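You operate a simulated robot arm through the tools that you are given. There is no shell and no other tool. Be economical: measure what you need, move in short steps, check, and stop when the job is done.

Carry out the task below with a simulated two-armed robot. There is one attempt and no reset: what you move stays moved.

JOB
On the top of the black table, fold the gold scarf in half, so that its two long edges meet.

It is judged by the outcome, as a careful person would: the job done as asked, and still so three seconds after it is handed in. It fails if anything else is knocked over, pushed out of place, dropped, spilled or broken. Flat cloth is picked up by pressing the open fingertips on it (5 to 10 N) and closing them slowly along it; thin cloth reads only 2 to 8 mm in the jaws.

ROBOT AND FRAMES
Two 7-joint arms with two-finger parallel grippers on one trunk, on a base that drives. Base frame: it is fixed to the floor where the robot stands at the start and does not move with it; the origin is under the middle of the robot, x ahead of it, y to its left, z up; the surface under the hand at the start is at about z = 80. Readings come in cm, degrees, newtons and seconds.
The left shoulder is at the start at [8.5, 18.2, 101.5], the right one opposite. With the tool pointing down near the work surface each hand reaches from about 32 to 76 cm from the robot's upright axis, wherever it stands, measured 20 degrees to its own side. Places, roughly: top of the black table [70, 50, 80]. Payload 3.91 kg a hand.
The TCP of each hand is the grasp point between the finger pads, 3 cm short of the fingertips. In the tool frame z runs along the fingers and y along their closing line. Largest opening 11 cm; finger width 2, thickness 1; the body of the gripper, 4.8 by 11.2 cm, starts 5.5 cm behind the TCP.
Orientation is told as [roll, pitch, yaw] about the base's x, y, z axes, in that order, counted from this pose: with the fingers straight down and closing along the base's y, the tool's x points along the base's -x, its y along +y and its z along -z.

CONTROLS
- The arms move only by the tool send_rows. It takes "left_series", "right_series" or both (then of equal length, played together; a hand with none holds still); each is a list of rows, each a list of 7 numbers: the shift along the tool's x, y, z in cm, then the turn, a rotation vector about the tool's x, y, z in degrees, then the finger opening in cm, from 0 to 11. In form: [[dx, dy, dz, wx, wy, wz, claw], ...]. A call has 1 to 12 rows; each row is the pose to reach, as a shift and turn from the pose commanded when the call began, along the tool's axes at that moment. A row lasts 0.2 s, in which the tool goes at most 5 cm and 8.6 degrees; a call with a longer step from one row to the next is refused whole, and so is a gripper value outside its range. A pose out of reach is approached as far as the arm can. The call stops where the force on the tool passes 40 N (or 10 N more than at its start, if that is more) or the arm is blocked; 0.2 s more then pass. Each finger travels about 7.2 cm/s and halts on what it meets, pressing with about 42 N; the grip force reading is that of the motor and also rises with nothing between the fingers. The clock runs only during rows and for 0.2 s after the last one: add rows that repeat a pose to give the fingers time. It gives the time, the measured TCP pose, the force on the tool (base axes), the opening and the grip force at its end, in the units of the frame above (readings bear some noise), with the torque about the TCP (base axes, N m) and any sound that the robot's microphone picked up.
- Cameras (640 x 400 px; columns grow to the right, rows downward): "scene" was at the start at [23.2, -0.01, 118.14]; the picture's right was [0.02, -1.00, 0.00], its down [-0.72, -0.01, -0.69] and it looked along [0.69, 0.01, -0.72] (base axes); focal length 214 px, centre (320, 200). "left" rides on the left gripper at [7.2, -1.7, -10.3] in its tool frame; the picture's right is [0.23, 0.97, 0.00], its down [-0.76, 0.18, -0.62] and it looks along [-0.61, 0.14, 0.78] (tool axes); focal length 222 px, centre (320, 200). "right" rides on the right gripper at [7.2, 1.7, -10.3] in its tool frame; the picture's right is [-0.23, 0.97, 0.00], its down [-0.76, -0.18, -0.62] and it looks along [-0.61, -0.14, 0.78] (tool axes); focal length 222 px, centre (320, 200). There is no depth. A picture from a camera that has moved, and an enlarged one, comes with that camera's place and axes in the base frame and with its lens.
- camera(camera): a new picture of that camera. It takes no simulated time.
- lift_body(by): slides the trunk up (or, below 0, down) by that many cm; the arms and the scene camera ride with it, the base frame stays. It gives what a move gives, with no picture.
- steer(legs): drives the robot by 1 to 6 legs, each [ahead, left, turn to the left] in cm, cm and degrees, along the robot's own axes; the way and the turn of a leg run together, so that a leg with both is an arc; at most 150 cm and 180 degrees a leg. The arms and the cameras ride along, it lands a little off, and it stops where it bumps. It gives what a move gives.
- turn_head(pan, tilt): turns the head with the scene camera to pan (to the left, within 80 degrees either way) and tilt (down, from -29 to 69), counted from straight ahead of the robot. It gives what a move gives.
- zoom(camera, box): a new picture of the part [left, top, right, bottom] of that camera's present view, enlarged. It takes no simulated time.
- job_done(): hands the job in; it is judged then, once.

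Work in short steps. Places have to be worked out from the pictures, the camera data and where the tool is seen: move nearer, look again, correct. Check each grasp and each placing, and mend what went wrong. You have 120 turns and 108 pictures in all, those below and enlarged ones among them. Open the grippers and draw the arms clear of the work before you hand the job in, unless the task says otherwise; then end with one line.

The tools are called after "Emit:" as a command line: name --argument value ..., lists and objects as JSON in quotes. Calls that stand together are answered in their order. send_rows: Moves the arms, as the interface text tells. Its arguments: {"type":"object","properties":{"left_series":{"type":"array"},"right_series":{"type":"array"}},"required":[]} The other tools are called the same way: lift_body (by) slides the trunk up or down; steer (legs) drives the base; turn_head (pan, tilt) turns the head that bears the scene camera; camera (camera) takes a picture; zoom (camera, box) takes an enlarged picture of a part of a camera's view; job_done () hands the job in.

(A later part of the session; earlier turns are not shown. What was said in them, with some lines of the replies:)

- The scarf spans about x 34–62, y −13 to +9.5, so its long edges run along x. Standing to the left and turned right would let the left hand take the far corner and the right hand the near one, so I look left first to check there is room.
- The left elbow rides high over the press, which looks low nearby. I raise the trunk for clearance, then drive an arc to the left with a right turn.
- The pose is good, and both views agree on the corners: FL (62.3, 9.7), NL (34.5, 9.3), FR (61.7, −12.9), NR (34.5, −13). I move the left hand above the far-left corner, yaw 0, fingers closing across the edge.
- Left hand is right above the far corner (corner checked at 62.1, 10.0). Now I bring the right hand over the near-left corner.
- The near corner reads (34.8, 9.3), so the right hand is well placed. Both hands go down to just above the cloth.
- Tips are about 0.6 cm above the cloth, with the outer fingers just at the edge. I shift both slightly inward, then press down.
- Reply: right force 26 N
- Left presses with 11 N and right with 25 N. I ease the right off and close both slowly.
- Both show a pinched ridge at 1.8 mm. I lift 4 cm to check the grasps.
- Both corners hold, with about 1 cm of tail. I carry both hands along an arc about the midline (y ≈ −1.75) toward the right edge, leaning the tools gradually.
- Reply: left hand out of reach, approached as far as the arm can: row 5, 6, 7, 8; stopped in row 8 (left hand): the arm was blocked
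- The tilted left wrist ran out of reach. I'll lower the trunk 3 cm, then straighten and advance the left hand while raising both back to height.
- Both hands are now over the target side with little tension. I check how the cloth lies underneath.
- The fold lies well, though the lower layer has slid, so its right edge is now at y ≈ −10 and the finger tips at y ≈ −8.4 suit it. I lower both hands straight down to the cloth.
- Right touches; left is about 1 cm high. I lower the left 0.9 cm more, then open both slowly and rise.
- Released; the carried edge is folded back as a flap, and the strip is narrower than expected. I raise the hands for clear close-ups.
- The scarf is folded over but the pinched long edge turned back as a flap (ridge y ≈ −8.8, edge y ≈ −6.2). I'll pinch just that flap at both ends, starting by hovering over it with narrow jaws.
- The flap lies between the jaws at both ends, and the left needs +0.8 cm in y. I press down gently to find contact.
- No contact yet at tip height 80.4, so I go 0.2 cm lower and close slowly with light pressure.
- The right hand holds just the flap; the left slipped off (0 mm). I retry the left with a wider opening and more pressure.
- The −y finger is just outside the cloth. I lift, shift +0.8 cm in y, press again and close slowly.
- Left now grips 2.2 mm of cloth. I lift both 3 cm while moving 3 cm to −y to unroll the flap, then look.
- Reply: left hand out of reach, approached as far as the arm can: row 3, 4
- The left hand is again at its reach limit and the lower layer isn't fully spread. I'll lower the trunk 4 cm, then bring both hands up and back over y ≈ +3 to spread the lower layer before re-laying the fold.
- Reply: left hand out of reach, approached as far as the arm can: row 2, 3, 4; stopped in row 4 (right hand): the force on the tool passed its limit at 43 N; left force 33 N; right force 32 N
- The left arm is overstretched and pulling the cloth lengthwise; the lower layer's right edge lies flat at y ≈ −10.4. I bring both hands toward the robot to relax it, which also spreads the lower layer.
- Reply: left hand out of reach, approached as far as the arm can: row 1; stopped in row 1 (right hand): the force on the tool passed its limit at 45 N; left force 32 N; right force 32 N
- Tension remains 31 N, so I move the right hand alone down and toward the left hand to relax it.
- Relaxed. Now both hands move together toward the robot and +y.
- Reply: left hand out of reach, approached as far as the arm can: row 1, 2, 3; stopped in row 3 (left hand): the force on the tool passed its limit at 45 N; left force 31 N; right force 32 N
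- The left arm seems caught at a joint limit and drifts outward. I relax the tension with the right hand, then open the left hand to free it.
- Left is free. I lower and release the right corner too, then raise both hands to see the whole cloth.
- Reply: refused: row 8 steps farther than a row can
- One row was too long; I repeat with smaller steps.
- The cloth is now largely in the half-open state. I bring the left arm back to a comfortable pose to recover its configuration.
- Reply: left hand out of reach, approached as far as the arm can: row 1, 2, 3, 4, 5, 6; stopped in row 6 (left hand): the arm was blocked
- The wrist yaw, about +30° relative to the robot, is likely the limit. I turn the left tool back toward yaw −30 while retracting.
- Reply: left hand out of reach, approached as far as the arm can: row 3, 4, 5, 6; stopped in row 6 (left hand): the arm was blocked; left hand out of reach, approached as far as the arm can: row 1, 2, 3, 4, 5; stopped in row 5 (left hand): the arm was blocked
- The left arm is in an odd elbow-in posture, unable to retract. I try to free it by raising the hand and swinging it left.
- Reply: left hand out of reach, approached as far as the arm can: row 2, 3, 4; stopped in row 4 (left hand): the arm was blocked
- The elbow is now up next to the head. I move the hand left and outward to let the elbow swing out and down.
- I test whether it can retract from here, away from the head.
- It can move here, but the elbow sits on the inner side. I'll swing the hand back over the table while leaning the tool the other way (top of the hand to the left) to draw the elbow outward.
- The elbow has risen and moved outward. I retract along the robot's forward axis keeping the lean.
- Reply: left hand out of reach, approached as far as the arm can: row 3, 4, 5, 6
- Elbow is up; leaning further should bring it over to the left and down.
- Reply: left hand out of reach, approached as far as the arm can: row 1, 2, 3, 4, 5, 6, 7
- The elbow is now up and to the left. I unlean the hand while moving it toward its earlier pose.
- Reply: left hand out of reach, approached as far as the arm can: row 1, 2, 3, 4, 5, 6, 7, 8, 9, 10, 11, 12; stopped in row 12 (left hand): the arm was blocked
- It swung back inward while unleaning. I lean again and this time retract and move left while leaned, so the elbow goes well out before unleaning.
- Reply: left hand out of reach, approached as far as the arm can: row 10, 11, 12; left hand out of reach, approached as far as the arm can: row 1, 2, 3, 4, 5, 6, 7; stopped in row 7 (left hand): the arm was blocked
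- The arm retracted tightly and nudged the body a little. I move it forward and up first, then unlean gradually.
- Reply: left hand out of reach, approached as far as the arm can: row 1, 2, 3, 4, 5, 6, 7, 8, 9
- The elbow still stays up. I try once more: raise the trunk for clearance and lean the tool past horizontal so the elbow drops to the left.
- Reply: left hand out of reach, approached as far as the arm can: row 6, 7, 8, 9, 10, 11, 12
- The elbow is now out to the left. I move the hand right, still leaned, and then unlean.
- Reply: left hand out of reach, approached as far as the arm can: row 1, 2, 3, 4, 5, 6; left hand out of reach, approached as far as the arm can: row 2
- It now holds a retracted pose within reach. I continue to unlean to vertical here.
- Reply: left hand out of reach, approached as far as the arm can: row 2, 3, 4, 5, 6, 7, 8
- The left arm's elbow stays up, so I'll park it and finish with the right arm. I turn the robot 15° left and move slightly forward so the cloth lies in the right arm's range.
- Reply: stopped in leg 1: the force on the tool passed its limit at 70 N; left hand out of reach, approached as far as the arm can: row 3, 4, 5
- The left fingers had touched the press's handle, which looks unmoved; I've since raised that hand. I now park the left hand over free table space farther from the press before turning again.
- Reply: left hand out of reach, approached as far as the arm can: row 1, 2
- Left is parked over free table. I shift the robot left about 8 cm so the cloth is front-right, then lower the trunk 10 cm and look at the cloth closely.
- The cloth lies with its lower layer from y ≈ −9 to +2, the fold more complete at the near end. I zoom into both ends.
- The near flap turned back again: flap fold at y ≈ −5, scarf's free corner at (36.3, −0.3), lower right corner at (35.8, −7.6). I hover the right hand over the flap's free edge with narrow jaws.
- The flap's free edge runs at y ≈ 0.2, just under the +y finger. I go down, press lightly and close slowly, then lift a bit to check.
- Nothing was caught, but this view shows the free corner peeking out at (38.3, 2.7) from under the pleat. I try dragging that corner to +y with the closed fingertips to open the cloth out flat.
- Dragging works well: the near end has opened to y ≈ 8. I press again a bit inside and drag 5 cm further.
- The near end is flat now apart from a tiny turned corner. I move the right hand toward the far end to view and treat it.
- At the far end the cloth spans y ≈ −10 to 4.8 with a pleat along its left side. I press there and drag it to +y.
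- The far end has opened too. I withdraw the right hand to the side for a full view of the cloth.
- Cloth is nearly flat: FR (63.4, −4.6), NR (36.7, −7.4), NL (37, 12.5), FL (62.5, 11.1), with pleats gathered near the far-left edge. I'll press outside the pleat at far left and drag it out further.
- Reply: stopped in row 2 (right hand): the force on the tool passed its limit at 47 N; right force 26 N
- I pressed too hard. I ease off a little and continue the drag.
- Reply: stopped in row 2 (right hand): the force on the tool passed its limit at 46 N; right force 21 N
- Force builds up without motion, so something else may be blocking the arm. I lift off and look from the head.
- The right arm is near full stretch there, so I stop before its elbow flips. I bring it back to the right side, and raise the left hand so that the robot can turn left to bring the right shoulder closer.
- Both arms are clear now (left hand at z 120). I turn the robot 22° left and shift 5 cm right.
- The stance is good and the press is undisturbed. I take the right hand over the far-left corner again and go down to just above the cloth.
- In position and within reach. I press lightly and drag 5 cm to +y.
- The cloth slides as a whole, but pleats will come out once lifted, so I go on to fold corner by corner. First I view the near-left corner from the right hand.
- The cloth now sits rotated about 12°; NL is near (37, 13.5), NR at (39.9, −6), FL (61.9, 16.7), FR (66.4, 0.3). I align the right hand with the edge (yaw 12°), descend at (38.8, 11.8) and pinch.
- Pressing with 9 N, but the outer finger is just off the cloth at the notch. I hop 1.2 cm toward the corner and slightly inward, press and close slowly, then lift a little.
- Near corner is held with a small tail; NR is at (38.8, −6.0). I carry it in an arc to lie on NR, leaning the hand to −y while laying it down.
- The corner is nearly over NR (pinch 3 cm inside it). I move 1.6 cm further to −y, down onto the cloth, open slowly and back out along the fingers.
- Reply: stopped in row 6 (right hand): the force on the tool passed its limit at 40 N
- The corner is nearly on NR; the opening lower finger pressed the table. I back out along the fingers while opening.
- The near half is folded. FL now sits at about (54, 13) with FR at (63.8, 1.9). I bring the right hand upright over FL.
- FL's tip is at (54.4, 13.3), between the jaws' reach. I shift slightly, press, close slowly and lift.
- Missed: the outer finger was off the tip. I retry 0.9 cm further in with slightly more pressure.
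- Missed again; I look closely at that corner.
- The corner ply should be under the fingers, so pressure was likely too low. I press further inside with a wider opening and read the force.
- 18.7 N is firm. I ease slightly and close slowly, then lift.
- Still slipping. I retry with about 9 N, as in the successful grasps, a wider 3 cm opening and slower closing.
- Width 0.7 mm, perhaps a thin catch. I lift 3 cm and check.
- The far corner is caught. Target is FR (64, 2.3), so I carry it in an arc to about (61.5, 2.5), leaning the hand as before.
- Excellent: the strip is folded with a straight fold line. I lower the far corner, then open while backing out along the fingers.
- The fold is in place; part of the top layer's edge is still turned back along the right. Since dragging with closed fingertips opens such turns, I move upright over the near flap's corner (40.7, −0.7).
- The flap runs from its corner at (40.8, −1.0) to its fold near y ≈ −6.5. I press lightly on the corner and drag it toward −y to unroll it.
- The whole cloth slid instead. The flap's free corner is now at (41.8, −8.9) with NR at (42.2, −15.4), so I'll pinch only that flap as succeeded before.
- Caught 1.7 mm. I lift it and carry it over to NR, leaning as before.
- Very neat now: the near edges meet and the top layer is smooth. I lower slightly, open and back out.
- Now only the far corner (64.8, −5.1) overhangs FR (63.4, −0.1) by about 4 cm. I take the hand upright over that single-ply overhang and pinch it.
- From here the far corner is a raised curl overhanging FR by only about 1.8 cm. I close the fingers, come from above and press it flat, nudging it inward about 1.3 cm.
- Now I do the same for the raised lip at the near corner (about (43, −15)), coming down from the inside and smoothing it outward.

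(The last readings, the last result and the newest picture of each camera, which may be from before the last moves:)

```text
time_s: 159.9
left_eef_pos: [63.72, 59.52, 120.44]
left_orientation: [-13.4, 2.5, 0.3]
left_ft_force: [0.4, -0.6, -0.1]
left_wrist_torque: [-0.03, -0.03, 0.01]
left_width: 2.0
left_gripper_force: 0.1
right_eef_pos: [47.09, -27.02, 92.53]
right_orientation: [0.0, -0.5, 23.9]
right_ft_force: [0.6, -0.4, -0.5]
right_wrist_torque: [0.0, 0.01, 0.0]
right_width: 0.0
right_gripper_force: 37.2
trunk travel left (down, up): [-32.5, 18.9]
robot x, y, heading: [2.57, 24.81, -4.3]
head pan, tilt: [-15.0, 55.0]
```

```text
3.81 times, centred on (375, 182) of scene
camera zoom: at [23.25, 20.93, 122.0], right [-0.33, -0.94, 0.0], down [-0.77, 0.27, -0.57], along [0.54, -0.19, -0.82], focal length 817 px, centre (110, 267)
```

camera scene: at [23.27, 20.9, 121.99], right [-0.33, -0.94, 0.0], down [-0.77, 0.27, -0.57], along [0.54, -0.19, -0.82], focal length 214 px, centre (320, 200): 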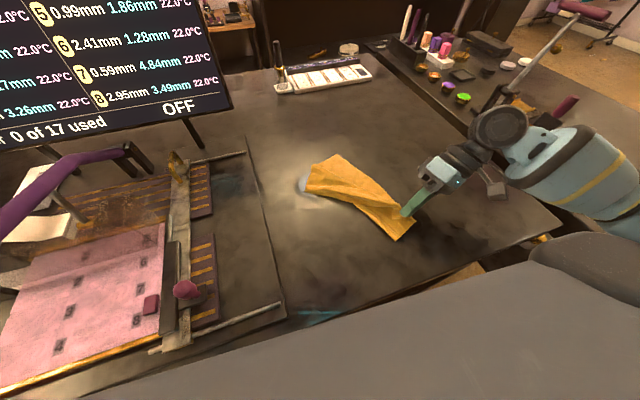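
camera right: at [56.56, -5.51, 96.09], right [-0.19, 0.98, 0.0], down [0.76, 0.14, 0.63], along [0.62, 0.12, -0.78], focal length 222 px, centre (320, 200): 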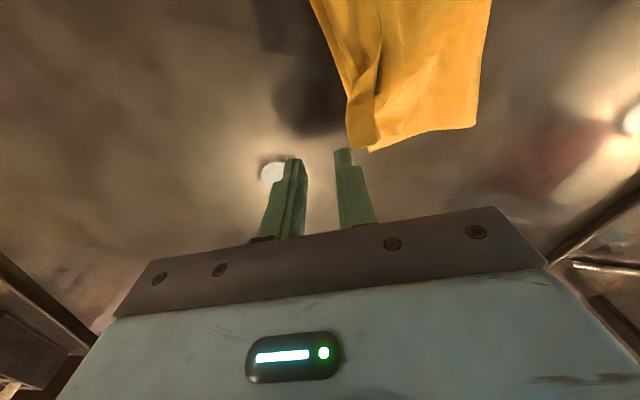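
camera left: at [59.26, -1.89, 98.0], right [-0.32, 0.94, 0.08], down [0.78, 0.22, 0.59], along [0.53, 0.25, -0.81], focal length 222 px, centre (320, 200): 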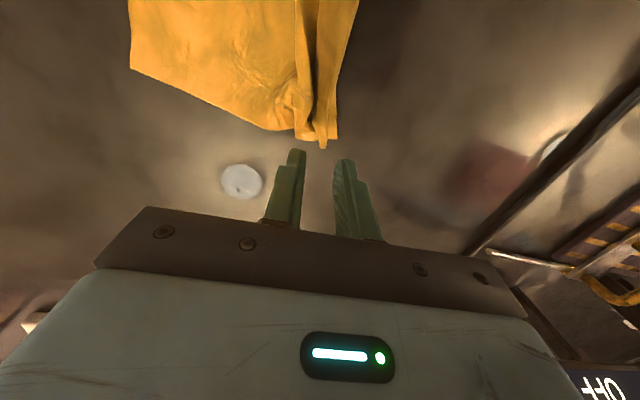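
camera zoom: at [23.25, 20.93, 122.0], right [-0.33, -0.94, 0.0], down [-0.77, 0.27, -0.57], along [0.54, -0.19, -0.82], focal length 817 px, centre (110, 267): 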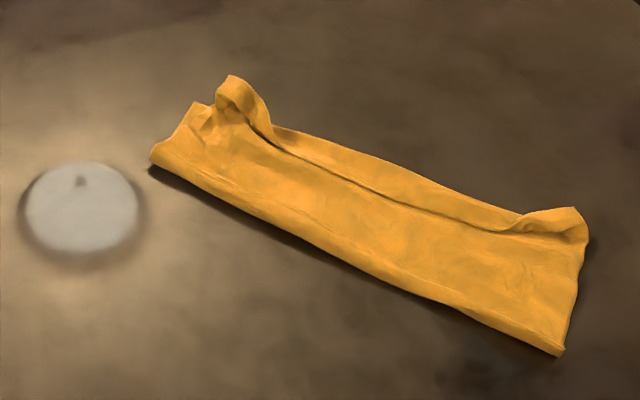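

The long edges now lie within about 1.3 cm of each other, with a small loop left at the far corner (61.5, −2). I press that loop flat and smooth it 1.2 cm outward.

Emit:
send_rows --right_series '[[-3.4, 2.6, 0, 0, 0, 0, 0], [-6.8, 5.2, 0, 0, 0, 0, 0], [-10.2, 7.8, 0, 0, 0, 0, 0], [-13.6, 10.4, 0, 0, 0, 0, 0], [-17, 13, 1, 0, 0, 0, 0], [-20.4, 15.4, 2, 0, 0, 0, 0], [-23.2, 17.8, 3.5, 0, 0, 0, 0], [-23.2, 17.8, 7.5, 0, 0, 0, 0], [-23.2, 17.8, 9.3, 0, 0, 0, 0], [-23.2, 17.2, 9.35, 0, 0, 0, 0], [-23.2, 16.4, 9.35, 0, 0, 0, 0], [-23.2, 16.4, 6, 0, 0, 0, 0]]'

Emit:
send_rows --right_series '[[0, 0, -4, 0, 0, 0, 0], [2, -4, -6, 0, 0, 0, 0], [4, -8, -6, 0, 0, 0, 0], [6, -12, -6, 0, 0, 0, 0], [8, -16, -6, 0, 0, 0, 0], [8, -16, -6, 0, 0, 0, 0]]'

Emit:
zoom --camera "scene" --box '[320, 130, 430, 235]'

```text
time_s: 162.5
left_eef_pos: [63.67, 59.32, 120.6]
left_orientation: [-13.4, 2.5, 0.2]
left_ft_force: [0.1, 0.1, 0.5]
left_wrist_torque: [0.01, -0.01, 0.01]
left_width: 2.02
left_gripper_force: 0.0
right_eef_pos: [61.72, -2.53, 86.63]
right_orientation: [-0.1, -0.5, 23.9]
right_ft_force: [-0.3, -0.6, -0.4]
right_wrist_torque: [0.01, -0.04, 0.0]
right_width: 0.0
right_gripper_force: 37.9
trunk travel left (down, up): [-32.5, 18.9]
robot x, y, heading: [2.94, 24.51, -4.5]
head pan, tilt: [-15.0, 55.0]
```

```text
time_s: 163.9
left_eef_pos: [63.75, 59.39, 120.56]
left_orientation: [-13.4, 2.4, 0.2]
left_ft_force: [0.3, -0.6, -0.4]
left_wrist_torque: [0.0, 0.0, 0.06]
left_width: 1.99
left_gripper_force: 0.0
right_eef_pos: [60.8, -20.45, 92.3]
right_orientation: [0.0, -0.5, 23.9]
right_ft_force: [-0.4, -0.7, 0.7]
right_wrist_torque: [-0.01, 0.0, 0.02]
right_width: 0.0
right_gripper_force: 38.3
trunk travel left (down, up): [-32.5, 18.9]
robot x, y, heading: [2.68, 24.54, -4.4]
head pan, tilt: [-15.0, 55.0]
```

```text
3.81 times, centred on (375, 182) of scene
camera zoom: at [23.29, 20.95, 121.99], right [-0.33, -0.94, 0.0], down [-0.77, 0.27, -0.57], along [0.54, -0.19, -0.82], focal length 817 px, centre (110, 267)
```

zoom: 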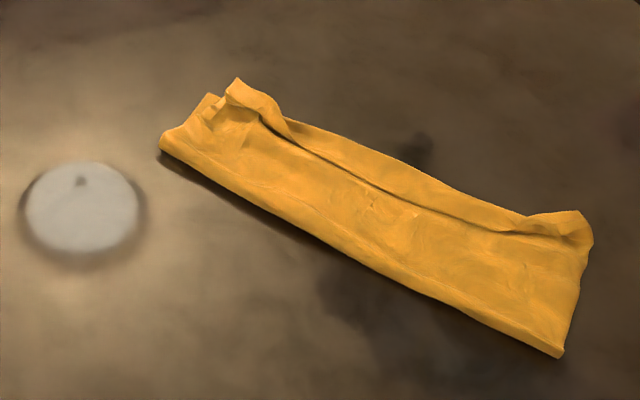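

The scarf is folded in half with its long edges together along the right side. I open the right gripper and raise it clear, then hand in.

Emit:
send_rows --right_series '[[1, -1, -3, 0, 0, 0, 2], [2, -2, -6, 0, 0, 0, 4], [2, -2, -6, 0, 0, 0, 5]]' --left_series '[[0, 0, 0, 0, 0, 0, 3], [0, 0, 0, 0, 0, 0, 4], [0, 0, 0, 0, 0, 0, 5]]'

Emit:
camera --camera "scene"

```text
time_s: 164.7
left_eef_pos: [63.79, 59.45, 120.55]
left_orientation: [-13.4, 2.5, 0.2]
left_ft_force: [0.2, 0.4, -0.2]
left_wrist_torque: [0.0, 0.01, -0.01]
left_width: 5.0
left_gripper_force: 0.1
right_eef_pos: [59.85, -23.23, 98.4]
right_orientation: [0.0, -0.5, 23.9]
right_ft_force: [0.2, 0.4, 0.2]
right_wrist_torque: [-0.01, 0.01, -0.01]
right_width: 5.02
right_gripper_force: 0.1
trunk travel left (down, up): [-32.5, 18.9]
robot x, y, heading: [2.89, 24.49, -4.5]
head pan, tilt: [-15.0, 55.0]
```

```text
1 pictures are left
camera scene: at [23.3, 20.9, 121.99], right [-0.33, -0.94, 0.0], down [-0.77, 0.27, -0.57], along [0.54, -0.19, -0.82], focal length 214 px, centre (320, 200)
```

scene: 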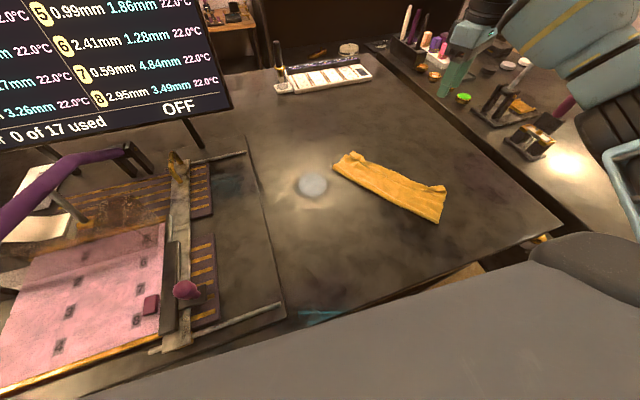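

The scarf is folded on the table, both grippers are open and clear, and nothing else in view looks disturbed. I hand the job in.

Emit:
job_done

```text
The job is handed in.
```

I folded the gold scarf in half on the black table. By my estimate from the pictures, its long edges lie about 1–2 cm apart rather than exactly together, both corners on that side are slightly turned up, and the folded strip has turned on the table. While the robot was turning, the left hand bumped the press's purple handle with a force of about 70 N; it looked unmoved in the pictures afterwards.
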